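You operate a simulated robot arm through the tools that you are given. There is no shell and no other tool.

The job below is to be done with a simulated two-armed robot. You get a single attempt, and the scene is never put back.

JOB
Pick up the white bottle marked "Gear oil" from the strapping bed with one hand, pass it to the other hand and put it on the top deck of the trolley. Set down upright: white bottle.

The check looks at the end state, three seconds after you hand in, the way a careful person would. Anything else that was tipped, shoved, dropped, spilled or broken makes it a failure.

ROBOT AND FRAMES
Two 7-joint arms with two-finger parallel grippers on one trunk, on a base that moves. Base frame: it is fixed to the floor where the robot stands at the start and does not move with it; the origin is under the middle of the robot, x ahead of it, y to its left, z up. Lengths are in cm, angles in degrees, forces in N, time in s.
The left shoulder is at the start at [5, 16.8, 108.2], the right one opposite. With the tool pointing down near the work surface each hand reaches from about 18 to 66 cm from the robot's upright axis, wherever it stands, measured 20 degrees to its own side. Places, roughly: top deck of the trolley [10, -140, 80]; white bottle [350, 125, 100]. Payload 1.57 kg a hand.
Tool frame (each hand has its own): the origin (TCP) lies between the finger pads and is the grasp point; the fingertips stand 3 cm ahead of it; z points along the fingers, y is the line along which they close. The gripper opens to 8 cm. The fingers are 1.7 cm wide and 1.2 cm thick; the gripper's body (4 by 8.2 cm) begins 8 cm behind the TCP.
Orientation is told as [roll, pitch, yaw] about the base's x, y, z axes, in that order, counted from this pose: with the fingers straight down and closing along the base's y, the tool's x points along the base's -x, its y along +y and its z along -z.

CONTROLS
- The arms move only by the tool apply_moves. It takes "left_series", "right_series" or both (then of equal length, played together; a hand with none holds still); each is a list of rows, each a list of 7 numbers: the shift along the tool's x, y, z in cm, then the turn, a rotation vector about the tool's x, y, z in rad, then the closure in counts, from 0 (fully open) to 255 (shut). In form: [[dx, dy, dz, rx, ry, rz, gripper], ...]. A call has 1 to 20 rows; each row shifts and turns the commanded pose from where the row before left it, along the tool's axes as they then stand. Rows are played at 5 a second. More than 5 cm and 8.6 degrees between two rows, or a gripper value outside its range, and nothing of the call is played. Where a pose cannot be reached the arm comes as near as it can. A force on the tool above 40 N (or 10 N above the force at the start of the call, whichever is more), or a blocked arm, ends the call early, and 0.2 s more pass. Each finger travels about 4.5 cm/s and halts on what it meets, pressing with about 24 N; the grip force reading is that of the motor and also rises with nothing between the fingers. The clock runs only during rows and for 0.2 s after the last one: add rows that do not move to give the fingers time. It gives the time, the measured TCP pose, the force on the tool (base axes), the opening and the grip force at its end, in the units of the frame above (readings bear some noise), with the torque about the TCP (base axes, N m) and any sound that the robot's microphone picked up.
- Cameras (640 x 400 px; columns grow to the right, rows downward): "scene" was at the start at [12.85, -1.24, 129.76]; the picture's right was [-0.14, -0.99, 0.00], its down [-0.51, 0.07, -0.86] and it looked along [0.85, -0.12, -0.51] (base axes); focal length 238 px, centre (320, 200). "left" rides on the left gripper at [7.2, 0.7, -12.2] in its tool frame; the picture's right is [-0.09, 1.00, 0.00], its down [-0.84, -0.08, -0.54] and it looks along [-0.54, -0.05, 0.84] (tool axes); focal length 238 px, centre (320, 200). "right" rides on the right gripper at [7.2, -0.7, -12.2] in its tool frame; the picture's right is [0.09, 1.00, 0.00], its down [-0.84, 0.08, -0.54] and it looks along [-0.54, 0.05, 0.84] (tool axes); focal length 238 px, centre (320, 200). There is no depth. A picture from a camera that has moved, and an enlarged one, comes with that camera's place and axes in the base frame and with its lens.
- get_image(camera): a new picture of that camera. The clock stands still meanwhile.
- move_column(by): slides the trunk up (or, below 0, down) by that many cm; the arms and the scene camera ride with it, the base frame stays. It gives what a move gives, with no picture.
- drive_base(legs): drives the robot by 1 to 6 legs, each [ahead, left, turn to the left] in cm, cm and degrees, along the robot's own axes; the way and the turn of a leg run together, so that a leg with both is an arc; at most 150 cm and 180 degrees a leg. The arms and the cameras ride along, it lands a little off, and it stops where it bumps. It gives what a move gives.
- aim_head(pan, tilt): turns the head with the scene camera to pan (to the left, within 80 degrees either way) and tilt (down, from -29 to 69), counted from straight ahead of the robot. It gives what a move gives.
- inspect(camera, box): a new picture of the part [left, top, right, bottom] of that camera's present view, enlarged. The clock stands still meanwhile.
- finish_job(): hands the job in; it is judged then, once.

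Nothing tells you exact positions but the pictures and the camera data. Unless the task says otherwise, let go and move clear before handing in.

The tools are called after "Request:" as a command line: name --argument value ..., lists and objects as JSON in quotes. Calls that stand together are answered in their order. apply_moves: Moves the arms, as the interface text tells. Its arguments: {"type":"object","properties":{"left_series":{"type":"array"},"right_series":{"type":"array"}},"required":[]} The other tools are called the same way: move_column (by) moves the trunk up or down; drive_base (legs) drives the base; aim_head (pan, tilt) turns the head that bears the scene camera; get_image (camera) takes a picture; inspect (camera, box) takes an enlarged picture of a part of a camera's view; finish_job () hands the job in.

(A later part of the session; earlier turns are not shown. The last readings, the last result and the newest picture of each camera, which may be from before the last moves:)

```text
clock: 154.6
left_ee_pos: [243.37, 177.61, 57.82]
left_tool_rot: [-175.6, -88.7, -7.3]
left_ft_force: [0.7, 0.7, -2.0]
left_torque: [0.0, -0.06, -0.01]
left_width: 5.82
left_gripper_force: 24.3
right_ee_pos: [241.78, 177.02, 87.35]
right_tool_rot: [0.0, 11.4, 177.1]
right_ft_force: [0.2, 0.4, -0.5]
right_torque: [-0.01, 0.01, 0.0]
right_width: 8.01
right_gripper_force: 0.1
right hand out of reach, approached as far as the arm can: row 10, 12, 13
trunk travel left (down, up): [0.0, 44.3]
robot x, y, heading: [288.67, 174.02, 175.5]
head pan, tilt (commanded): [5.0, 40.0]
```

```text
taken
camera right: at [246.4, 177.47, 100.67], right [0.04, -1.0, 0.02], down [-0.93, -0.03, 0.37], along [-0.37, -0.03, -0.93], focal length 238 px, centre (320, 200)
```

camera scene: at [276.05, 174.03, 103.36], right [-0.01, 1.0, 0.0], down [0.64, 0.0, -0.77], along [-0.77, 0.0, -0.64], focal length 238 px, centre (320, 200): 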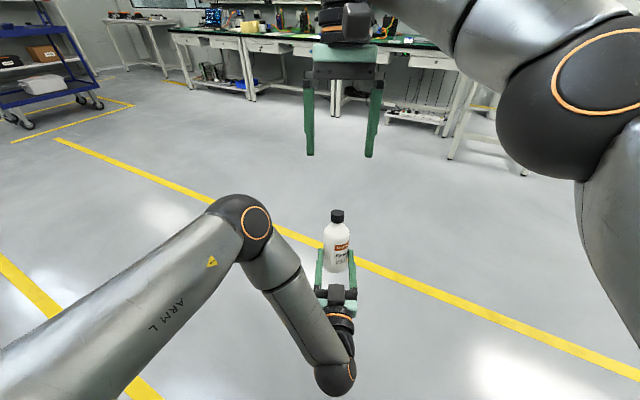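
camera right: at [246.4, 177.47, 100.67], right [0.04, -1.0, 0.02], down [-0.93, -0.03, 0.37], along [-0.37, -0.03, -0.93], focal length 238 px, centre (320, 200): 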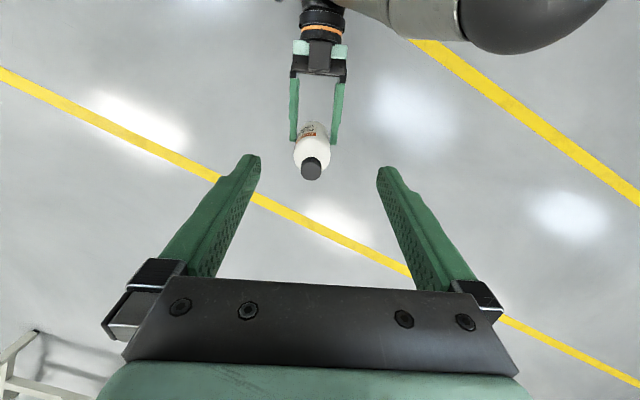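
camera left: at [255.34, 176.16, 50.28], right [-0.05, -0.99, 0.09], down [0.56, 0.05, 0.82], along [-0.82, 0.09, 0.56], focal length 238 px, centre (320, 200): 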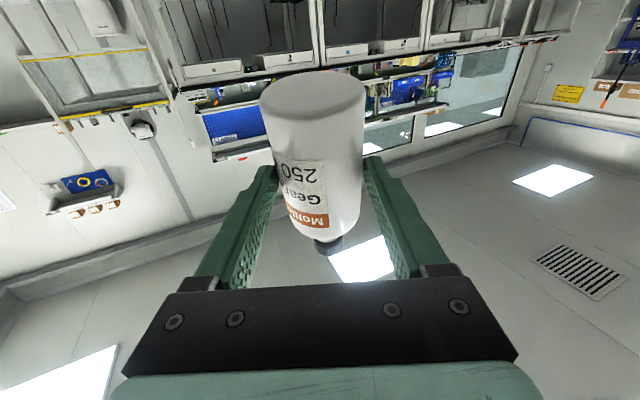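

The predicted cap position matches the right camera exactly. I move the right hand onto the bottle's axis, still above the cap.

Request:
apply_moves --right_series '[[0, 0, 3, 0, 0, 0, 0], [-1.9, -0.14, 1.5, 0, 0, 0, 0], [-1.9, -0.14, 1.5, 0, 0, 0, 0], [-1.9, -0.14, 1.5, 0, 0, 0, 0], [-1.9, -0.14, 1.2, 0, 0, 0, 0], [0, 0, 0, 0, 0, 0, 0], [0, 0, 0, 0, 0, 0, 0]]'

Request:
get_image --camera "right"

Request:
get_image --camera "scene"

```text
clock: 156.2
left_ee_pos: [243.28, 177.37, 57.89]
left_tool_rot: [-175.6, -88.8, -7.4]
left_ft_force: [-0.2, -0.5, -3.6]
left_torque: [0.02, -0.11, 0.01]
left_width: 5.86
left_gripper_force: 23.9
right_ee_pos: [236.64, 177.94, 76.98]
right_tool_rot: [0.0, 11.2, 177.1]
right_ft_force: [0.1, 0.1, 0.9]
right_torque: [0.04, 0.01, -0.01]
right_width: 7.98
right_gripper_force: 0.1
right hand out of reach, approached as far as the arm can: row 5
trunk travel left (down, up): [0.0, 44.3]
robot x, y, heading: [288.87, 173.67, 175.2]
head pan, tilt (commanded): [5.0, 40.0]
```

```text
taken
camera right: at [241.33, 178.41, 90.27], right [0.04, -1.0, 0.02], down [-0.93, -0.03, 0.37], along [-0.37, -0.03, -0.93], focal length 238 px, centre (320, 200)
```

right: 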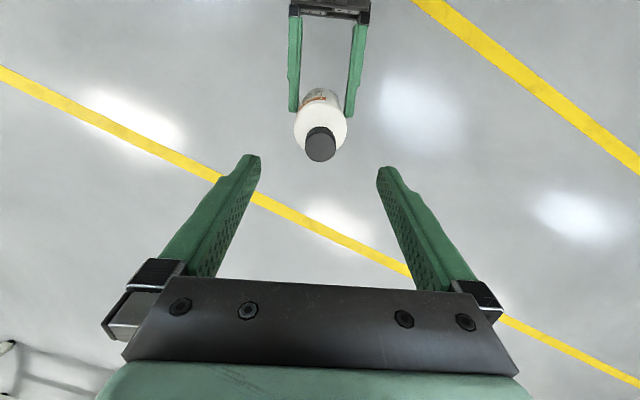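

```text
taken
camera scene: at [276.05, 174.03, 103.36], right [-0.01, 1.0, 0.0], down [0.64, 0.0, -0.77], along [-0.77, 0.0, -0.64], focal length 238 px, centre (320, 200)
```

scene: 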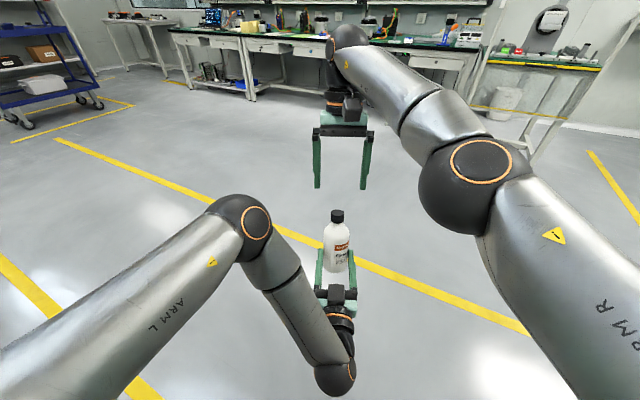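

Request:
apply_moves --right_series '[[-0.25, 0.06, 2, 0, 0, 0, 0], [-0.24, 0.05, 2, 0, 0, 0, 0], [0, 0, 2, 0, 0, 0, 0], [0, 0, 2, 0, 0, 0, 0], [0, 0, 0, 0, 0, 0, 0], [0, 0, 0, 0, 0, 0, 0]]'

Request:
get_image --camera "right"

Request:
inspect --camera "scene" --box '[260, 80, 420, 330]'

```text
clock: 157.6
left_ee_pos: [243.25, 177.48, 57.94]
left_tool_rot: [-175.5, -88.7, -7.4]
left_ft_force: [-0.6, -0.4, -2.1]
left_torque: [-0.02, -0.13, -0.01]
left_width: 5.83
left_gripper_force: 24.1
right_ee_pos: [237.61, 177.85, 68.97]
right_tool_rot: [-0.1, 11.3, 177.2]
right_ft_force: [-0.2, 0.7, -0.7]
right_torque: [0.02, 0.0, -0.04]
right_width: 8.02
right_gripper_force: 0.1
trunk travel left (down, up): [0.0, 44.3]
robot x, y, heading: [288.59, 173.46, 175.3]
head pan, tilt (commanded): [5.0, 40.0]
```

```text
taken
camera right: at [242.25, 178.37, 82.3], right [0.04, -1.0, 0.02], down [-0.93, -0.03, 0.37], along [-0.37, -0.03, -0.93], focal length 238 px, centre (320, 200)
```

right: 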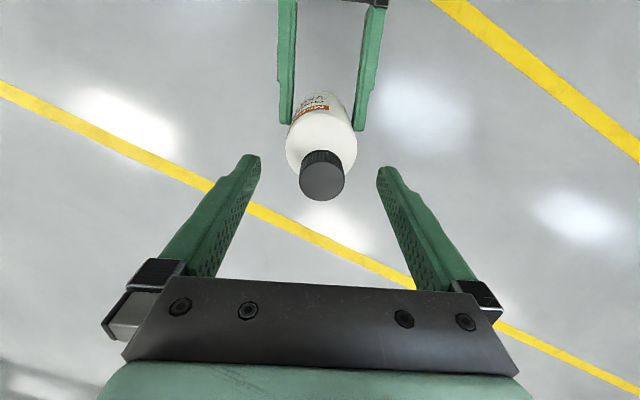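

```text
1.60 times, centred on (340, 205) of scene
camera zoom: at [276.05, 174.03, 103.36], right [-0.01, 1.0, 0.0], down [0.64, 0.0, -0.77], along [-0.77, 0.0, -0.64], focal length 380 px, centre (288, 192)
```

zoom: 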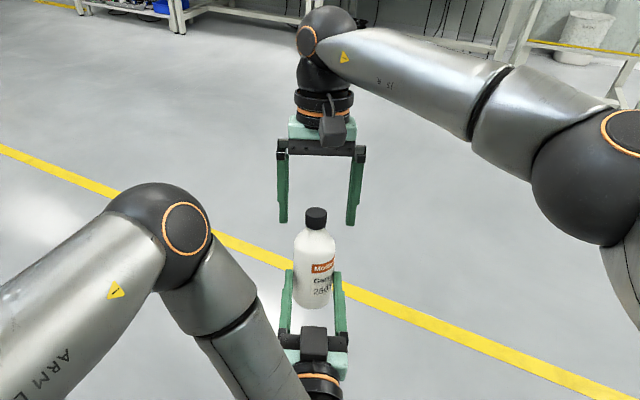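

Request:
apply_moves --right_series '[[0.05, 0.05, 1.7, 0, 0, 0, 0], [0.05, 0, 1.7, 0, 0, 0, 0], [0, 0, 1.7, 0, 0, 0, 0], [0, 0, 1.5, 0, 0, 0, 0], [0, 0, 0, 0, 0, 0, 0], [0, 0, 0, 0, 0, 0, 0]]'

Request:
get_image --camera "right"

Request:
get_image --camera "left"

Request:
inspect --camera "scene" --box '[260, 130, 420, 330]'

```text
clock: 159.0
left_ee_pos: [243.39, 177.47, 57.87]
left_tool_rot: [-175.4, -88.7, -7.4]
left_ft_force: [1.0, -0.1, -3.0]
left_torque: [0.0, -0.13, 0.0]
left_width: 5.85
left_gripper_force: 24.2
right_ee_pos: [239.15, 177.64, 62.56]
right_tool_rot: [0.1, 11.4, 177.1]
right_ft_force: [0.6, 0.3, 0.6]
right_torque: [0.0, 0.0, 0.05]
right_width: 8.0
right_gripper_force: 0.1
trunk travel left (down, up): [0.0, 44.3]
robot x, y, heading: [288.69, 174.0, 175.3]
head pan, tilt (commanded): [5.0, 40.0]
```

```text
taken
camera right: at [243.68, 178.24, 75.87], right [0.04, -1.0, 0.02], down [-0.93, -0.03, 0.37], along [-0.37, -0.03, -0.93], focal length 238 px, centre (320, 200)
```

right: 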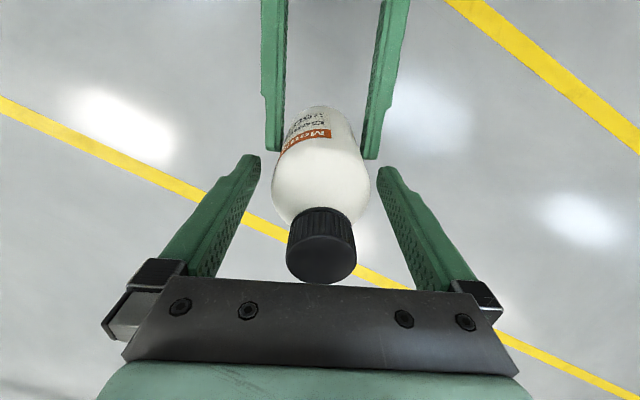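

```text
taken
camera left: at [255.34, 176.16, 50.28], right [-0.05, -0.99, 0.09], down [0.56, 0.05, 0.82], along [-0.82, 0.09, 0.56], focal length 238 px, centre (320, 200)
```

left: 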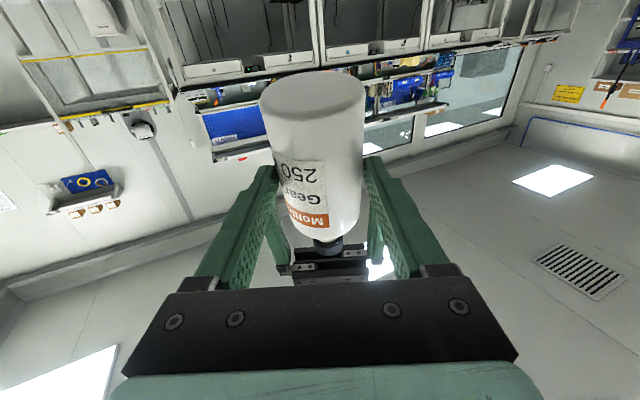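

```text
2.00 times, centred on (340, 230) of scene
camera zoom: at [276.05, 174.03, 103.36], right [-0.01, 1.0, 0.0], down [0.64, 0.0, -0.77], along [-0.77, 0.0, -0.64], focal length 475 px, centre (280, 140)
```

zoom: 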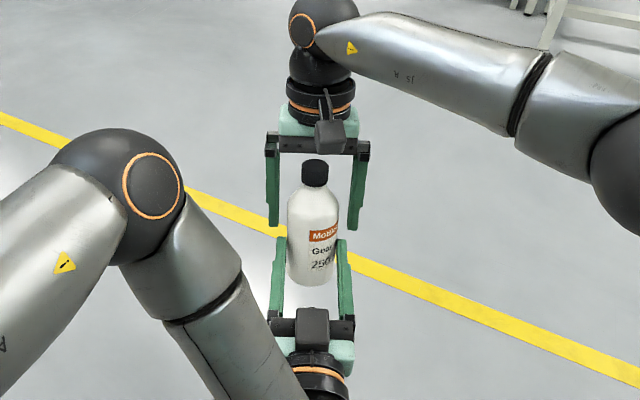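

The right fingers straddle the upper bottle body, centred and above the left fingers. I close the right gripper while the left still holds.

Request:
apply_moves --right_series '[[0, 0, 0, 0, 0, 0, 40], [0, 0, 0, 0, 0, 0, 80], [0, 0, 0, 0, 0, 0, 255], [0, 0, 0, 0, 0, 0, 255], [0, 0, 0, 0, 0, 0, 255], [0, 0, 0, 0, 0, 0, 255], [0, 0, 0, 0, 0, 0, 255]]' --left_series '[[0, 0, 0, 0, 0, 0, 255], [0, 0, 0, 0, 0, 0, 255], [0, 0, 0, 0, 0, 0, 255], [0, 0, 0, 0, 0, 0, 255], [0, 0, 0, 0, 0, 0, 255], [0, 0, 0, 0, 0, 0, 255], [0, 0, 0, 0, 0, 0, 255]]'

Request:
get_image --camera "right"

Request:
get_image --camera "left"

```text
clock: 160.6
left_ee_pos: [243.41, 177.44, 57.83]
left_tool_rot: [-174.9, -88.6, -8.0]
left_ft_force: [0.2, 3.9, -1.4]
left_torque: [-0.14, -0.01, -0.1]
left_width: 5.83
left_gripper_force: 24.5
right_ee_pos: [239.08, 177.7, 62.53]
right_tool_rot: [0.1, 11.3, 177.1]
right_ft_force: [-1.0, -4.5, 0.7]
right_torque: [-0.09, 0.05, -0.08]
right_width: 5.81
right_gripper_force: 24.2
trunk travel left (down, up): [0.0, 44.3]
robot x, y, heading: [288.4, 173.98, 175.4]
head pan, tilt (commanded): [5.0, 40.0]
```

```text
taken
camera right: at [243.69, 178.22, 75.88], right [0.04, -1.0, 0.02], down [-0.93, -0.03, 0.37], along [-0.37, -0.03, -0.93], focal length 238 px, centre (320, 200)
```

right: 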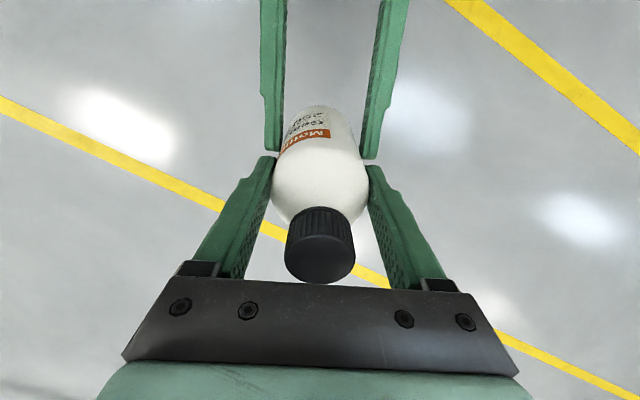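

```text
taken
camera left: at [255.35, 176.18, 50.29], right [-0.05, -0.99, 0.09], down [0.56, 0.05, 0.82], along [-0.82, 0.09, 0.56], focal length 238 px, centre (320, 200)
```

left: 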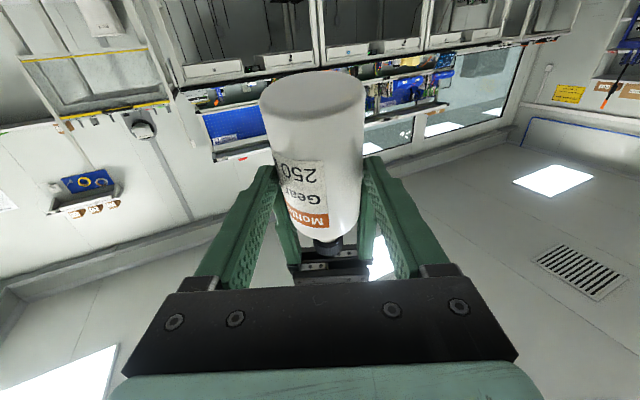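

Both hands hold the bottle. I open the left gripper and check that the right hand keeps it.

Request:
apply_moves --left_series '[[0, 0, 0, 0, 0, 0, 120], [0, 0, 0, 0, 0, 0, 0], [0, 0, 0, 0, 0, 0, 0], [0, 0, 0, 0, 0, 0, 0], [0, 0, 0, 0, 0, 0, 0]]' --right_series '[[0, 0, 0, 0, 0, 0, 255], [0, 0, 0, 0, 0, 0, 255], [0, 0, 0, 0, 0, 0, 255], [0, 0, 0, 0, 0, 0, 255], [0, 0, 0, 0, 0, 0, 255]]'

Request:
get_image --camera "right"

Request:
get_image --camera "left"

```text
clock: 161.8
left_ee_pos: [243.27, 177.37, 57.81]
left_tool_rot: [-175.3, -88.8, -7.4]
left_ft_force: [-1.2, 0.6, -0.6]
left_torque: [0.02, 0.04, 0.01]
left_width: 7.98
left_gripper_force: 0.0
right_ee_pos: [239.04, 177.74, 62.53]
right_tool_rot: [0.0, 11.4, 177.1]
right_ft_force: [-0.7, -0.4, -0.4]
right_torque: [0.01, 0.0, -0.02]
right_width: 5.81
right_gripper_force: 24.0
trunk travel left (down, up): [0.0, 44.3]
robot x, y, heading: [288.65, 173.67, 175.5]
head pan, tilt (commanded): [5.0, 40.0]
```

```text
taken
camera right: at [243.68, 178.24, 75.88], right [0.04, -1.0, 0.02], down [-0.93, -0.03, 0.37], along [-0.37, -0.03, -0.93], focal length 238 px, centre (320, 200)
```

right: 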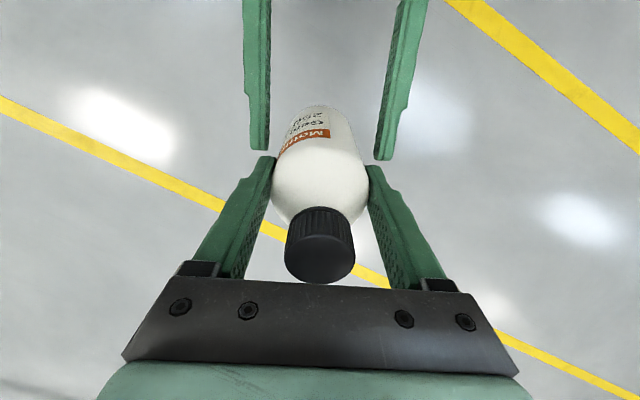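

```text
taken
camera left: at [255.33, 176.16, 50.28], right [-0.05, -0.99, 0.09], down [0.56, 0.05, 0.82], along [-0.82, 0.09, 0.56], focal length 238 px, centre (320, 200)
```

left: 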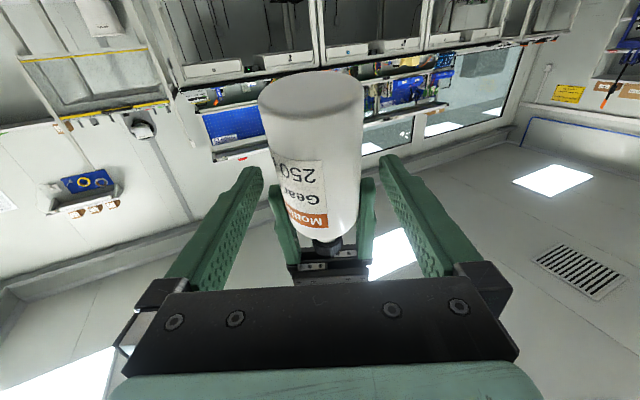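

The right hand holds the bottle alone. I lift it slowly out from between the open left fingers.

Request:
apply_moves --right_series '[[0, 0, -0.5, 0, 0, 0, 255], [0, 0, -1, 0, 0, 0, 255], [0, 0, -1, 0, 0, 0, 255], [0, 0, -1, 0, 0, 0, 255], [0, 0, -1, 0, 0, 0, 255], [0, 0, -1, 0, 0, 0, 255], [0, 0, -1, 0, 0, 0, 255], [0, 0, -1, 0, 0, 0, 255], [0, 0, -1, 0, 0, 0, 255], [0, 0, -1, 0, 0, 0, 255], [0, 0, -0.5, 0, 0, 0, 255], [0, 0, 0, 0, 0, 0, 255]]'

Request:
get_image --camera "right"

Request:
get_image --camera "scene"

```text
clock: 164.4
left_ee_pos: [243.29, 177.53, 57.85]
left_tool_rot: [-175.5, -88.6, -7.4]
left_ft_force: [-0.5, -0.3, 0.4]
left_torque: [0.02, 0.04, -0.01]
left_width: 8.0
left_gripper_force: 0.1
right_ee_pos: [237.13, 177.65, 72.29]
right_tool_rot: [-0.1, 11.3, 177.0]
right_ft_force: [0.0, -0.3, -3.5]
right_torque: [0.03, 0.01, -0.03]
right_width: 5.78
right_gripper_force: 24.0
trunk travel left (down, up): [0.0, 44.3]
robot x, y, heading: [288.42, 173.49, 175.4]
head pan, tilt (commanded): [5.0, 40.0]
```

```text
taken
camera right: at [241.8, 178.19, 85.66], right [0.04, -1.0, 0.02], down [-0.93, -0.03, 0.37], along [-0.37, -0.03, -0.93], focal length 238 px, centre (320, 200)
```

right: 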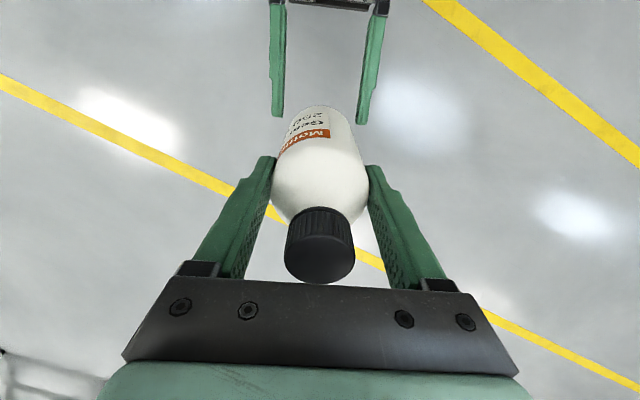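

```text
taken
camera scene: at [276.05, 174.03, 103.36], right [-0.01, 1.0, 0.0], down [0.64, 0.0, -0.77], along [-0.77, 0.0, -0.64], focal length 238 px, centre (320, 200)
```

scene: 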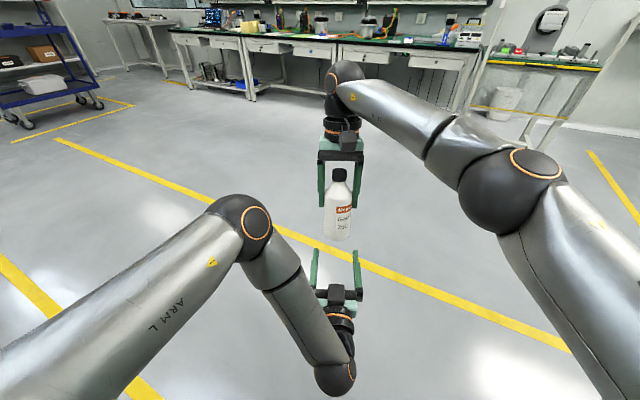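

The hand-over worked: the right hand holds the bottle and the left is free. I move the left hand away to the left and straighten it.

Request:
apply_moves --left_series '[[0, 4, 0, 0, 0, 0, 0], [0, 4, 0, 0, 0, 0, 0], [0, 4, 0, 0, 0, 0, 0], [0, 4, 0, 0, 0, 0, 0], [0, 4, 0, 0, 0, 0, 0], [0, 4, 0, 0, 0, 0, 0], [0, 0, 0, 0, 0.14, 0, 0], [0, 0, 0, 0, 0.14, 0, 0], [0, 0, 0, 0, 0.14, 0, 0], [0, 0, 0, 0, 0.14, 0, 0], [0, 0, 0, 0, 0.14, 0, 0], [0, 0, 0, 0, 0.14, 0, 0], [0, 0, 0, 0, 0.14, 0, 0], [0, 0, 0, 0, 0.14, 0, 0], [0, 0, 0, 0, 0.14, 0, 0], [0, 0, 0, 0, 0.14, 0, 0], [0, 0, 0, 0, 0.14, 0, 0], [0, 0, 0, 0, 0, 0, 0]]'

Request:
get_image --camera "scene"

```text
clock: 165.6
left_ee_pos: [243.47, 169.53, 65.6]
left_tool_rot: [21.1, -89.2, 155.0]
left_ft_force: [2.6, 2.5, -4.6]
left_torque: [-0.22, -0.1, -0.15]
left_width: 8.01
left_gripper_force: 0.0
left hand out of reach, approached as far as the arm can: row 1, 2, 3, 4, 5
right_ee_pos: [237.26, 177.13, 72.74]
right_tool_rot: [1.1, 11.2, 177.5]
right_ft_force: [-1.9, -2.3, 1.6]
right_torque: [-0.25, -0.04, -0.12]
right_width: 5.93
right_gripper_force: 24.3
trunk travel left (down, up): [0.0, 44.3]
robot x, y, heading: [288.6, 173.77, 175.5]
head pan, tilt (commanded): [5.0, 40.0]
stopped in row 5 (left hand): the force on the tool passed its limit at 45 N (the readings are from after the stop); the commanded pose is now the measured one
```

```text
taken
camera scene: at [276.03, 174.04, 103.35], right [-0.01, 1.0, 0.0], down [0.64, 0.0, -0.77], along [-0.77, 0.0, -0.64], focal length 238 px, centre (320, 200)
```

scene: 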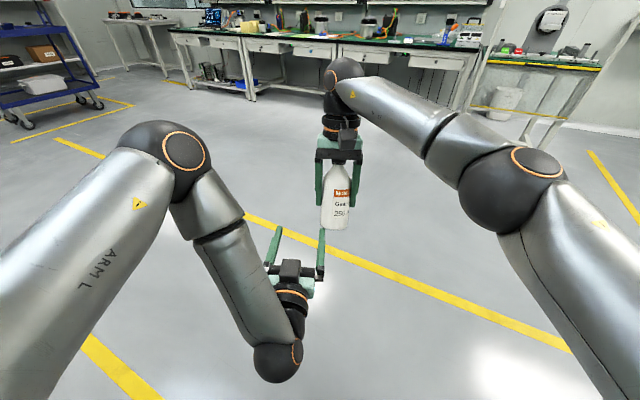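

The left hand strayed upward on its way out and touched the bottle. I stop and look carefully before moving anything.

Request:
get_image --camera "right"

Request:
get_image --camera "left"

Request:
inspect --camera "scene" --box '[230, 100, 410, 320]'

```text
taken
camera right: at [241.9, 177.96, 86.03], right [0.04, -1.0, 0.04], down [-0.93, -0.03, 0.37], along [-0.37, -0.05, -0.93], focal length 238 px, centre (320, 200)
```

right: 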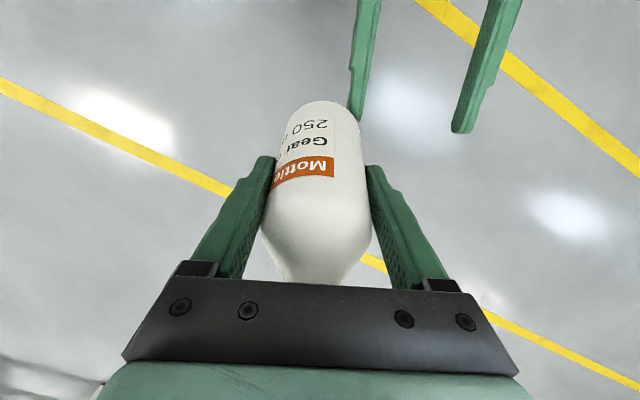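

```text
taken
camera left: at [255.81, 168.02, 58.48], right [-0.07, -0.99, 0.1], down [0.54, 0.05, 0.84], along [-0.84, 0.11, 0.53], focal length 238 px, centre (320, 200)
```

left: 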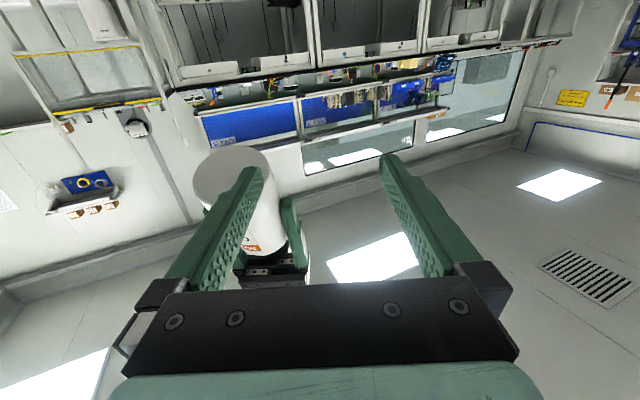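

```text
1.82 times, centred on (320, 210) of scene
camera zoom: at [276.03, 174.04, 103.35], right [-0.01, 1.0, 0.0], down [0.64, 0.0, -0.77], along [-0.77, 0.0, -0.64], focal length 432 px, centre (320, 182)
```

zoom: 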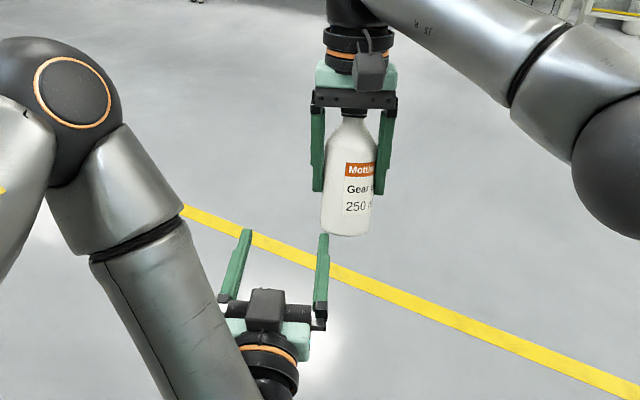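

The bottle was only pushed about 3 cm up into the right hand's grip and is still held firmly. I first slide the right hand away to the right, then lower the left hand clear.

Request:
apply_moves --right_series '[[0, -0.5, 0, 0, 0, 0, 255], [0, -1, 0, 0, 0, 0, 255], [0, -1, 0, 0, 0, 0, 255], [0, -1, 0, 0, 0, 0, 255], [0, -1, 0, 0, 0, 0, 255], [0, -1, 0, 0, 0, 0, 255], [0, -1, 0, 0, 0, 0, 255], [0, -1, 0, 0, 0, 0, 255], [0, -1, 0, 0, 0, 0, 255], [0, -1, 0, 0, 0, 0, 255], [0, -0.5, 0, 0, 0, 0, 255], [0, 0, 0, 0, 0, 0, 255]]'

Request:
get_image --camera "scene"

Request:
get_image --camera "right"

```text
clock: 168.2
left_ee_pos: [243.52, 169.58, 65.68]
left_tool_rot: [24.2, -89.4, 152.1]
left_ft_force: [0.3, 0.2, 0.8]
left_torque: [0.02, 0.02, 0.0]
left_width: 7.99
left_gripper_force: 0.1
right_ee_pos: [237.75, 187.31, 72.47]
right_tool_rot: [0.9, 11.4, 177.5]
right_ft_force: [-0.4, -0.2, -2.5]
right_torque: [-0.01, 0.02, -0.02]
right_width: 5.84
right_gripper_force: 23.9
trunk travel left (down, up): [0.0, 44.3]
robot x, y, heading: [288.71, 173.52, 175.2]
head pan, tilt (commanded): [5.0, 40.0]
```

```text
taken
camera scene: at [276.05, 174.03, 103.36], right [-0.01, 1.0, 0.0], down [0.64, 0.0, -0.77], along [-0.77, 0.0, -0.64], focal length 238 px, centre (320, 200)
```

scene: 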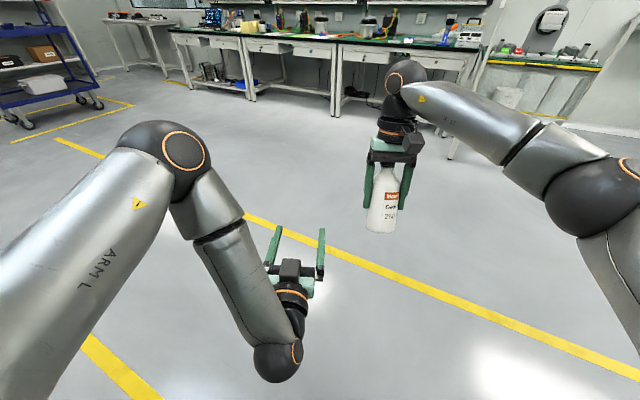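

```text
taken
camera right: at [242.44, 187.98, 85.79], right [0.04, -1.0, 0.03], down [-0.93, -0.03, 0.37], along [-0.37, -0.05, -0.93], focal length 238 px, centre (320, 200)
```

right: 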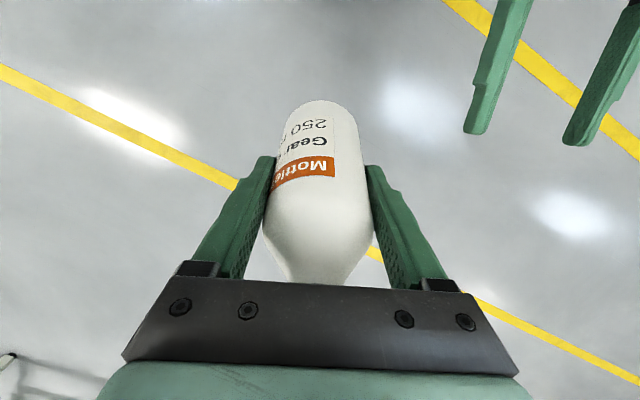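

Request:
apply_moves --left_series '[[2.5, 0, 1.5, 0, 0, 0, 0], [2.5, 0, 1.5, 0, 0, 0, 0], [2.5, 0, 1.5, 0, 0, 0, 0], [2.5, 0, 1.5, 0, 0, 0, 0], [0, 4, 0, 0, 0, 0, 0], [0, 4, 0, 0, 0, 0, 0], [0, 4, 0, 0, 0, 0, 0], [0, 4, 0, 0, 0, 0, 0], [0, 4, 0, 0, 0, 0, 0], [0, 0, 0, 0, 0, 0, 0]]'

Request:
apply_moves --left_series '[[0, 0, 0, 0, 0.14, 0, 0], [0, 0, 0, 0, 0.14, 0, 0], [0, 0, 0, 0, 0.14, 0, 0], [0, 0, 0, 0, 0.14, 0, 0], [0, 0, 0, 0, 0.14, 0, 0], [0, 0, 0, 0, 0.14, 0, 0], [0, 0, 0, 0, 0.14, 0, 0], [0, 0, 0, 0, 0.14, 0, 0], [0, 0, 0, 0, 0.14, 0, 0], [0, 0, 0, 0, 0.14, 0, 0], [0, 0, 0, 0, 0.14, 0, 0], [0, 0, 0, 0, 0, 0, 0]]'

Request:
get_image --camera "scene"

```text
clock: 170.4
left_ee_pos: [243.4, 167.33, 68.73]
left_tool_rot: [19.4, -89.1, 157.2]
left_ft_force: [-0.2, 0.0, 0.1]
left_torque: [0.0, -0.01, -0.02]
left_width: 7.98
left_gripper_force: 0.0
left hand out of reach, approached as far as the arm can: row 1, 2, 3, 4, 5, 6, 7, 8, 9
right_ee_pos: [237.9, 187.26, 72.52]
right_tool_rot: [1.0, 11.3, 177.5]
right_ft_force: [0.5, -0.2, -1.5]
right_torque: [-0.01, -0.03, -0.01]
right_width: 5.87
right_gripper_force: 24.1
trunk travel left (down, up): [0.0, 44.3]
robot x, y, heading: [288.68, 173.6, 175.3]
head pan, tilt (commanded): [5.0, 40.0]
```

```text
clock: 173.0
left_ee_pos: [243.36, 167.34, 68.62]
left_tool_rot: [0.2, -1.2, 176.2]
left_ft_force: [1.0, -0.3, -0.4]
left_torque: [0.0, 0.0, 0.01]
left_width: 7.98
left_gripper_force: 0.1
right_ee_pos: [237.81, 187.25, 72.5]
right_tool_rot: [1.0, 11.3, 177.5]
right_ft_force: [0.8, 0.1, -2.7]
right_torque: [-0.02, -0.04, -0.02]
right_width: 5.88
right_gripper_force: 23.3
trunk travel left (down, up): [0.0, 44.3]
robot x, y, heading: [288.77, 174.03, 175.4]
head pan, tilt (commanded): [5.0, 40.0]
```

```text
taken
camera scene: at [276.04, 174.03, 103.36], right [-0.01, 1.0, 0.0], down [0.64, 0.0, -0.77], along [-0.77, 0.0, -0.64], focal length 238 px, centre (320, 200)
```

scene: 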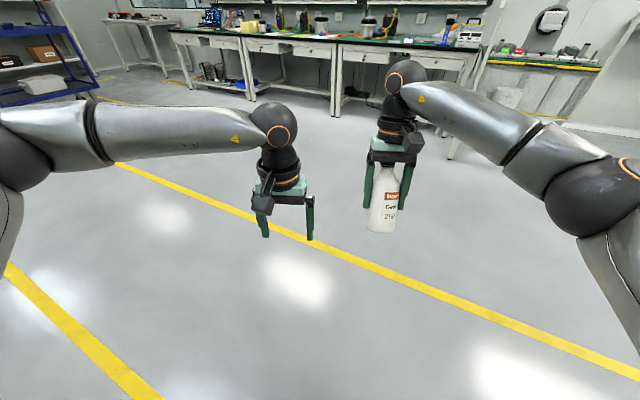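

Both arms are clear of each other. I move the left hand aside and slowly bring the right hand to vertical, then look at the bottle's lean.

Request:
apply_moves --left_series '[[0.5, 2, 0, 0, 0, 0, 0], [0.5, 3, 0, 0, 0, 0, 0], [0.5, 3, 0, 0, 0, 0, 0], [0.5, 3, 0, 0, 0, 0, 0], [0.5, 3, 0, 0, 0, 0, 0], [0.5, 2, 0, 0, 0, 0, 0], [0, 0, 0, 0, 0, 0, 0], [0, 0, 0, 0, 0, 0, 0]]' --right_series '[[0, 0, 0, 0, -0.02, 0, 255], [0, 0, 0, 0, -0.035, 0, 255], [0, 0, 0, 0, -0.035, 0, 255], [0, 0, 0, 0, -0.035, 0, 255], [0, 0, 0, 0, -0.035, 0, 255], [0, 0, 0, 0, -0.035, 0, 255], [0, 0, 0, 0, 0, 0, 255], [0, 0, 0, 0, 0, 0, 255]]'

Request:
get_image --camera "scene"

Request:
inspect --camera "scene" --box '[320, 80, 460, 270]'

Request:
get_image --camera "left"

Request:
get_image --camera "right"

```text
clock: 174.8
left_ee_pos: [245.28, 151.13, 68.69]
left_tool_rot: [0.3, -1.2, 176.3]
left_ft_force: [-0.1, -0.2, -0.4]
left_torque: [-0.02, 0.02, 0.01]
left_width: 8.02
left_gripper_force: 0.0
right_ee_pos: [237.78, 187.15, 72.47]
right_tool_rot: [1.1, 0.0, 177.3]
right_ft_force: [0.1, 0.5, -1.2]
right_torque: [-0.02, 0.01, -0.01]
right_width: 5.87
right_gripper_force: 24.3
trunk travel left (down, up): [0.0, 44.3]
robot x, y, heading: [288.49, 174.16, 175.4]
head pan, tilt (commanded): [5.0, 40.0]
```

```text
taken
camera scene: at [276.05, 174.03, 103.36], right [-0.01, 1.0, 0.0], down [0.64, 0.0, -0.77], along [-0.77, 0.0, -0.64], focal length 238 px, centre (320, 200)
```

scene: 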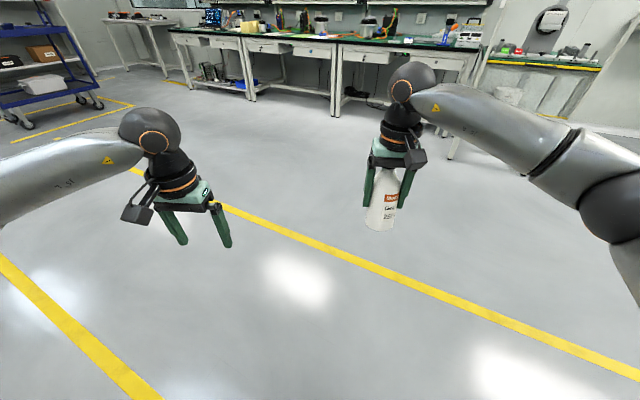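

```text
2.11 times, centred on (390, 175) of scene
camera zoom: at [276.05, 174.03, 103.36], right [-0.01, 1.0, 0.0], down [0.64, 0.0, -0.77], along [-0.77, 0.0, -0.64], focal length 500 px, centre (173, 253)
```

zoom: 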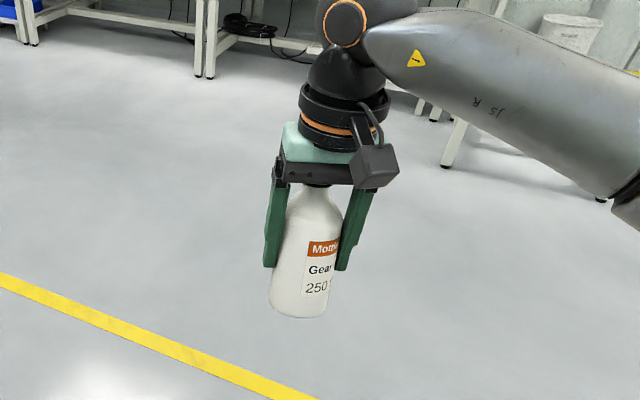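

```text
taken
camera left: at [252.81, 149.95, 80.67], right [-0.16, -0.99, 0.01], down [-0.82, 0.13, 0.56], along [-0.55, 0.08, -0.83], focal length 238 px, centre (320, 200)
```

left: 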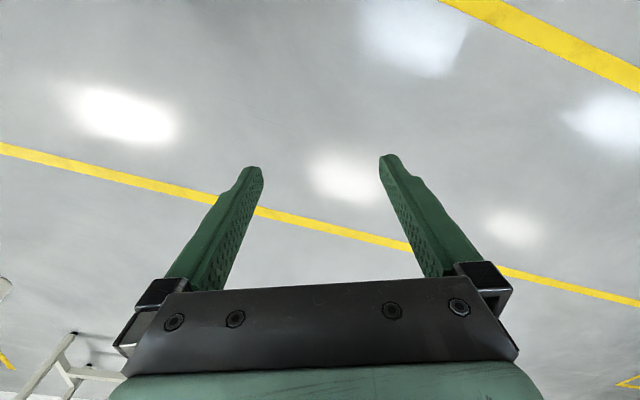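

```text
taken
camera right: at [244.9, 187.81, 84.68], right [0.04, -1.0, 0.02], down [-0.84, -0.03, 0.54], along [-0.54, -0.04, -0.84], focal length 238 px, centre (320, 200)
```

right: 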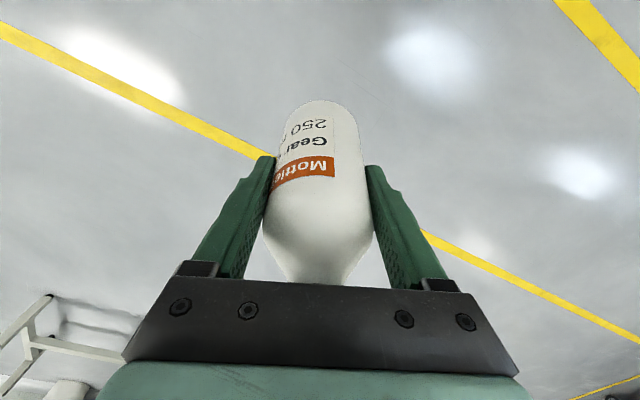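

The push tilted the bottle about 13° inside the right grip (cap forward). I correct for this by leaning the right hand the other way, slowly, and re-measure.

Request:
apply_moves --right_series '[[0, 0, 0, 0, -0.017, 0, 255], [0, 0, 0, 0, -0.035, 0, 255], [0, 0, 0, 0, -0.035, 0, 255], [0, 0, 0, 0, -0.035, 0, 255], [0, 0, 0, 0, -0.035, 0, 255], [0, 0, 0, 0, -0.035, 0, 255], [0, 0, 0, 0, -0.035, 0, 255], [0, 0, 0, 0, 0, 0, 255], [0, 0, 0, 0, 0, 0, 255]]'

Request:
inspect --camera "scene" --box '[340, 110, 440, 250]'

Request:
get_image --camera "right"

```text
clock: 176.8
left_ee_pos: [245.32, 151.16, 68.61]
left_tool_rot: [0.3, -1.1, 176.2]
left_ft_force: [0.1, -0.5, -0.4]
left_torque: [0.01, 0.01, 0.01]
left_width: 7.99
left_gripper_force: 0.1
right_ee_pos: [237.86, 187.37, 72.49]
right_tool_rot: [1.1, -13.0, 177.1]
right_ft_force: [0.1, 0.3, -2.4]
right_torque: [-0.02, -0.02, 0.0]
right_width: 5.88
right_gripper_force: 24.0
trunk travel left (down, up): [0.0, 44.3]
robot x, y, heading: [288.48, 173.84, 175.4]
head pan, tilt (commanded): [5.0, 40.0]
```

```text
2.86 times, centred on (390, 180) of scene
camera zoom: at [276.05, 174.03, 103.36], right [-0.01, 1.0, 0.0], down [0.64, 0.0, -0.77], along [-0.77, 0.0, -0.64], focal length 679 px, centre (120, 257)
```

zoom: 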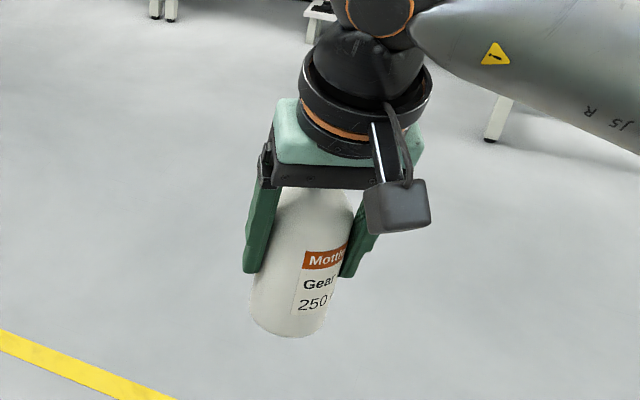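

```text
taken
camera right: at [247.51, 187.7, 82.73], right [0.04, -1.0, 0.0], down [-0.7, -0.03, 0.72], along [-0.72, -0.03, -0.7], focal length 238 px, centre (320, 200)
```

right: 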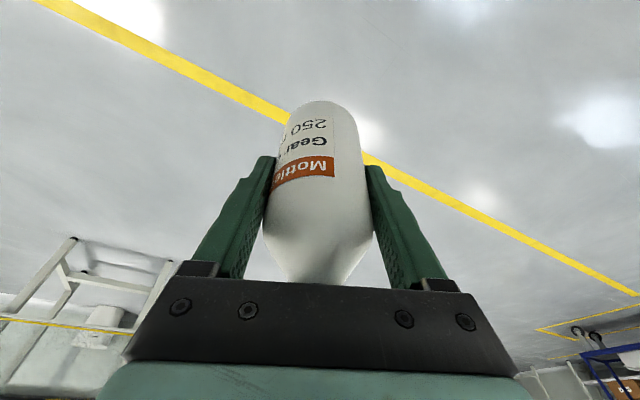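

Request:
inspect --camera "right" --box '[240, 80, 400, 300]'

Request:
get_image --camera "left"

```text
1.82 times, centred on (320, 190) of right
camera zoom: at [247.51, 187.7, 82.73], right [0.04, -1.0, 0.0], down [-0.7, -0.03, 0.72], along [-0.72, -0.03, -0.7], focal length 433 px, centre (320, 218)
```

zoom: 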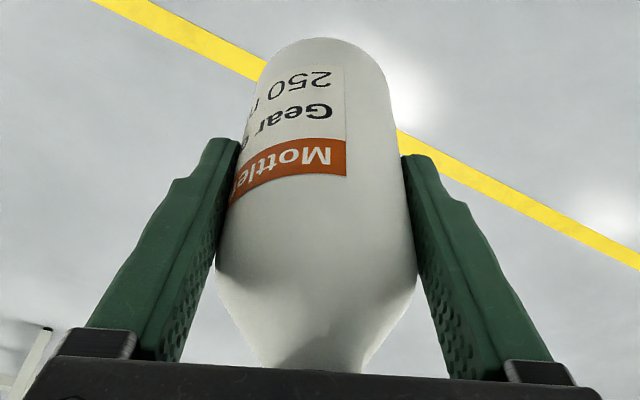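

```text
taken
camera left: at [252.8, 149.97, 80.67], right [-0.16, -0.99, 0.01], down [-0.82, 0.13, 0.56], along [-0.55, 0.08, -0.83], focal length 238 px, centre (320, 200)
```

left: 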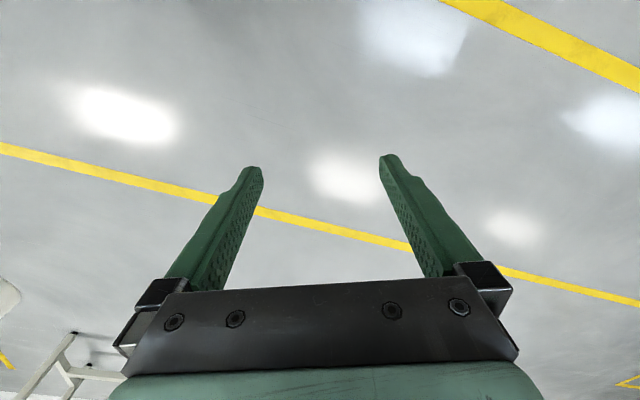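

Fitting the bottle's outline in the right camera gives a 16° lean in the grip with the base 6.8 cm below the grasp point. I trim the hand another 3°, then raise the trunk for travelling.

Request:
apply_moves --right_series '[[0, 0, 0, 0, -0.025, 0, 255], [0, 0, 0, 0, -0.025, 0, 255], [0, 0, 0, 0, 0, 0, 255]]'

Request:
move_column --by 12

Request:
move_column --by 13

Request:
aim_head --pan 45 --tilt 20

Request:
get_image --camera "scene"

Request:
get_image --camera "right"

```text
clock: 177.6
left_ee_pos: [245.38, 151.12, 68.77]
left_tool_rot: [0.3, -1.2, 176.2]
left_ft_force: [-0.3, 0.7, 0.5]
left_torque: [0.02, 0.0, 0.0]
left_width: 8.02
left_gripper_force: 0.0
right_ee_pos: [237.7, 187.33, 72.41]
right_tool_rot: [1.0, -15.9, 177.0]
right_ft_force: [-0.8, 0.4, -3.0]
right_torque: [0.03, 0.01, 0.01]
right_width: 5.87
right_gripper_force: 23.2
trunk travel left (down, up): [0.0, 44.3]
robot x, y, heading: [288.71, 173.95, 175.3]
head pan, tilt (commanded): [5.0, 40.0]
```

```text
clock: 179.1
left_ee_pos: [245.37, 151.12, 80.7]
left_tool_rot: [0.3, -1.2, 176.3]
left_ft_force: [0.4, -0.2, 0.5]
left_torque: [-0.01, -0.02, -0.03]
left_width: 8.05
left_gripper_force: 0.0
right_ee_pos: [237.72, 187.21, 84.51]
right_tool_rot: [1.0, -15.8, 177.0]
right_ft_force: [-0.3, 0.3, -3.2]
right_torque: [-0.01, -0.05, -0.02]
right_width: 5.87
right_gripper_force: 24.2
trunk travel left (down, up): [-12.0, 32.3]
robot x, y, heading: [288.62, 174.07, 175.3]
head pan, tilt (commanded): [5.0, 40.0]
```

```text
clock: 180.7
left_ee_pos: [245.34, 151.05, 93.61]
left_tool_rot: [0.3, -1.2, 176.3]
left_ft_force: [-0.2, -0.6, 0.3]
left_torque: [-0.02, 0.01, 0.0]
left_width: 8.01
left_gripper_force: 0.0
right_ee_pos: [237.63, 187.26, 97.54]
right_tool_rot: [1.0, -15.8, 177.1]
right_ft_force: [0.3, -0.1, -2.1]
right_torque: [0.04, -0.02, 0.02]
right_width: 5.88
right_gripper_force: 24.2
trunk travel left (down, up): [-25.0, 19.3]
robot x, y, heading: [288.5, 173.81, 175.4]
head pan, tilt (commanded): [5.0, 40.0]
```

```text
clock: 181.7
left_ee_pos: [245.42, 151.04, 93.74]
left_tool_rot: [0.2, -1.1, 176.4]
left_ft_force: [0.5, -0.8, 0.0]
left_torque: [0.01, 0.0, 0.0]
left_width: 8.0
left_gripper_force: 0.0
right_ee_pos: [237.73, 187.34, 97.6]
right_tool_rot: [1.0, -15.8, 177.0]
right_ft_force: [0.3, 0.1, -2.6]
right_torque: [0.0, -0.01, 0.0]
right_width: 5.89
right_gripper_force: 23.9
trunk travel left (down, up): [-25.0, 19.3]
robot x, y, heading: [288.78, 173.7, 175.2]
head pan, tilt (commanded): [45.0, 20.0]
```

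```text
taken
camera scene: at [277.43, 168.06, 131.5], right [-0.65, 0.76, 0.0], down [0.26, 0.22, -0.94], along [-0.72, -0.61, -0.34], focal length 238 px, centre (320, 200)
```

scene: 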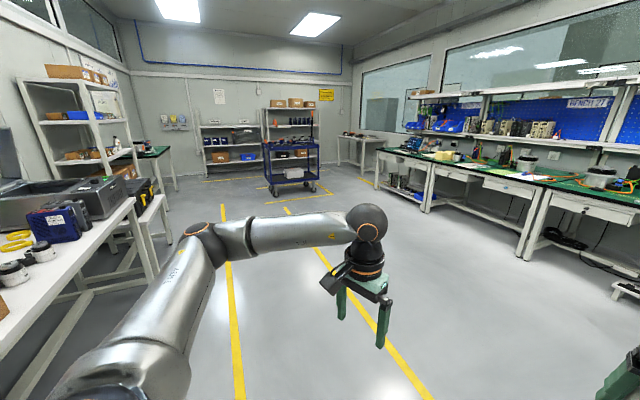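

```text
taken
camera right: at [247.93, 187.67, 107.27], right [0.04, -1.0, -0.01], down [-0.66, -0.03, 0.75], along [-0.75, -0.03, -0.66], focal length 238 px, centre (320, 200)
```

right: 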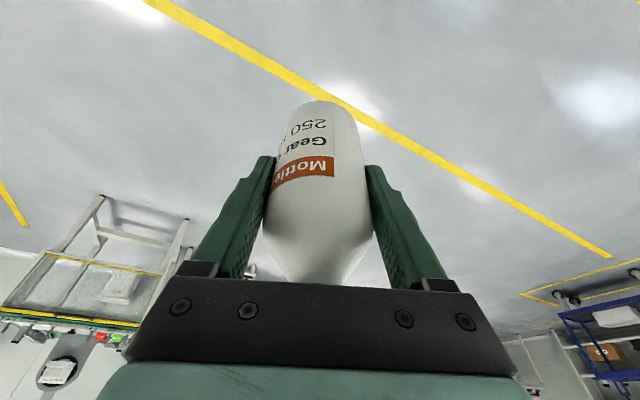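

The bottle is steady in the right hand and the way to the trolley is clear. I turn toward it and drive in stages.

Request:
drive_base --legs '[[0, 0, 46.4]]'

Request:
drive_base --legs '[[100, 0, 0]]'

Request:
aim_head --pan 0 --tilt 20

Request:
get_image --camera "scene"

Request:
get_image --camera "right"

```text
clock: 184.2
left_ee_pos: [275.17, 126.83, 93.7]
left_tool_rot: [0.3, -1.2, -137.4]
left_ft_force: [0.0, 0.8, -0.3]
left_torque: [-0.01, 0.01, -0.01]
left_width: 8.0
left_gripper_force: 0.1
right_ee_pos: [243.73, 146.31, 97.51]
right_tool_rot: [0.9, -15.8, -136.6]
right_ft_force: [0.0, -0.2, -2.0]
right_torque: [0.02, 0.0, 0.0]
right_width: 5.87
right_gripper_force: 23.8
trunk travel left (down, up): [-25.0, 19.3]
robot x, y, heading: [288.54, 173.87, -137.9]
head pan, tilt (commanded): [45.0, 20.0]
```

```text
clock: 189.5
left_ee_pos: [200.29, 59.4, 93.65]
left_tool_rot: [0.3, -1.2, -137.0]
left_ft_force: [-0.5, 0.3, 0.4]
left_torque: [0.02, -0.03, 0.03]
left_width: 8.0
left_gripper_force: 0.1
right_ee_pos: [168.71, 78.69, 97.47]
right_tool_rot: [1.1, -15.8, -136.1]
right_ft_force: [-0.3, 0.2, -3.3]
right_torque: [0.03, -0.01, 0.0]
right_width: 5.9
right_gripper_force: 24.1
trunk travel left (down, up): [-25.0, 19.3]
robot x, y, heading: [213.51, 106.16, -137.9]
head pan, tilt (commanded): [45.0, 20.0]
```

```text
clock: 190.6
left_ee_pos: [200.38, 59.44, 93.81]
left_tool_rot: [0.3, -1.2, -137.0]
left_ft_force: [-0.5, 0.3, 0.7]
left_torque: [0.0, 0.04, 0.01]
left_width: 8.01
left_gripper_force: 0.1
right_ee_pos: [168.73, 78.67, 97.54]
right_tool_rot: [0.9, -15.8, -136.2]
right_ft_force: [-0.4, 0.5, -1.8]
right_torque: [0.03, -0.02, 0.01]
right_width: 5.88
right_gripper_force: 23.9
trunk travel left (down, up): [-25.0, 19.3]
robot x, y, heading: [213.51, 106.26, -138.2]
head pan, tilt (commanded): [0.0, 20.0]
```

```text
taken
camera scene: at [203.5, 97.54, 131.5], right [-0.67, 0.74, 0.0], down [0.25, 0.23, -0.94], along [-0.7, -0.63, -0.34], focal length 238 px, centre (320, 200)
```

scene: 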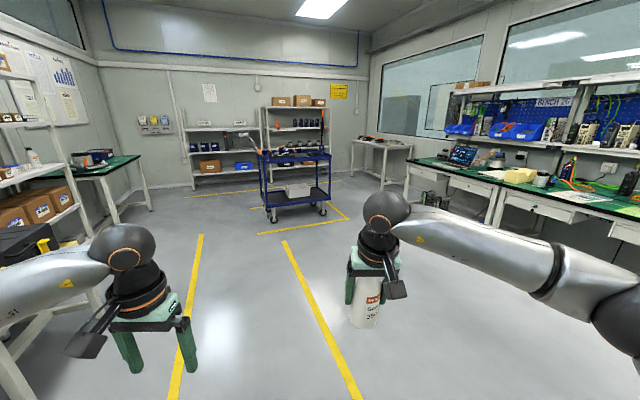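

```text
taken
camera right: at [175.46, 86.47, 107.27], right [0.76, -0.65, -0.01], down [-0.43, -0.5, 0.75], along [-0.5, -0.56, -0.66], focal length 238 px, centre (320, 200)
```

right: 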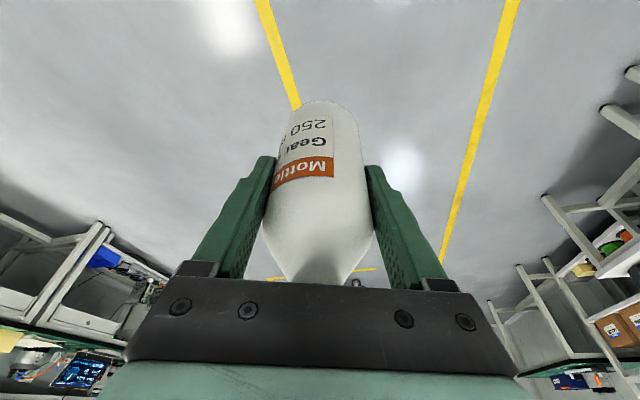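

Request:
drive_base --legs '[[130, 0, 0]]'

Request:
get_image --camera "scene"

Request:
inspect --camera "scene" --box '[190, 90, 350, 230]'

```text
clock: 197.2
left_ee_pos: [103.77, -29.15, 93.72]
left_tool_rot: [0.2, -1.2, -136.3]
left_ft_force: [-0.6, 0.1, 0.1]
left_torque: [-0.03, -0.01, 0.0]
left_width: 8.01
left_gripper_force: 0.0
right_ee_pos: [72.01, -10.34, 97.48]
right_tool_rot: [0.9, -15.9, -135.6]
right_ft_force: [0.2, -0.5, -3.2]
right_torque: [0.02, -0.07, -0.03]
right_width: 5.87
right_gripper_force: 24.1
trunk travel left (down, up): [-25.0, 19.3]
robot x, y, heading: [116.25, 17.73, -137.1]
head pan, tilt (commanded): [0.0, 20.0]
```

```text
taken
camera scene: at [106.49, 8.87, 131.5], right [-0.68, 0.73, 0.0], down [0.25, 0.23, -0.94], along [-0.69, -0.64, -0.34], focal length 238 px, centre (320, 200)
```

scene: 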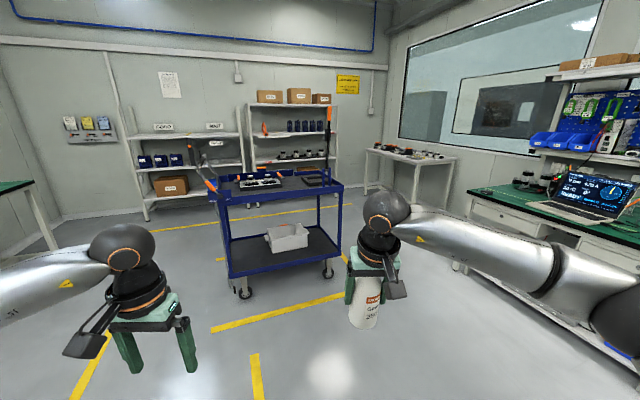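

```text
2.86 times, centred on (270, 160) of scene
camera zoom: at [106.49, 8.87, 131.5], right [-0.68, 0.73, 0.0], down [0.25, 0.23, -0.94], along [-0.69, -0.64, -0.34], focal length 679 px, centre (463, 314)
```

zoom: 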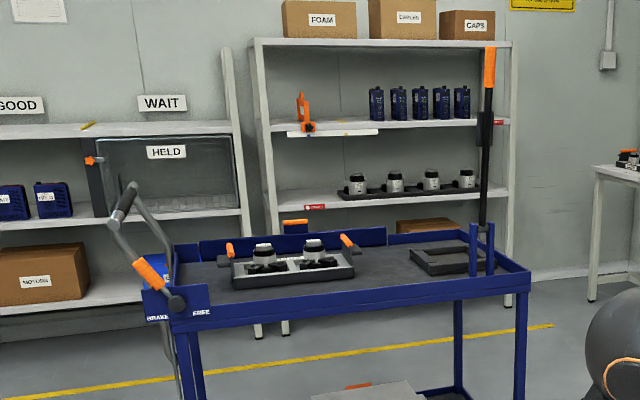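

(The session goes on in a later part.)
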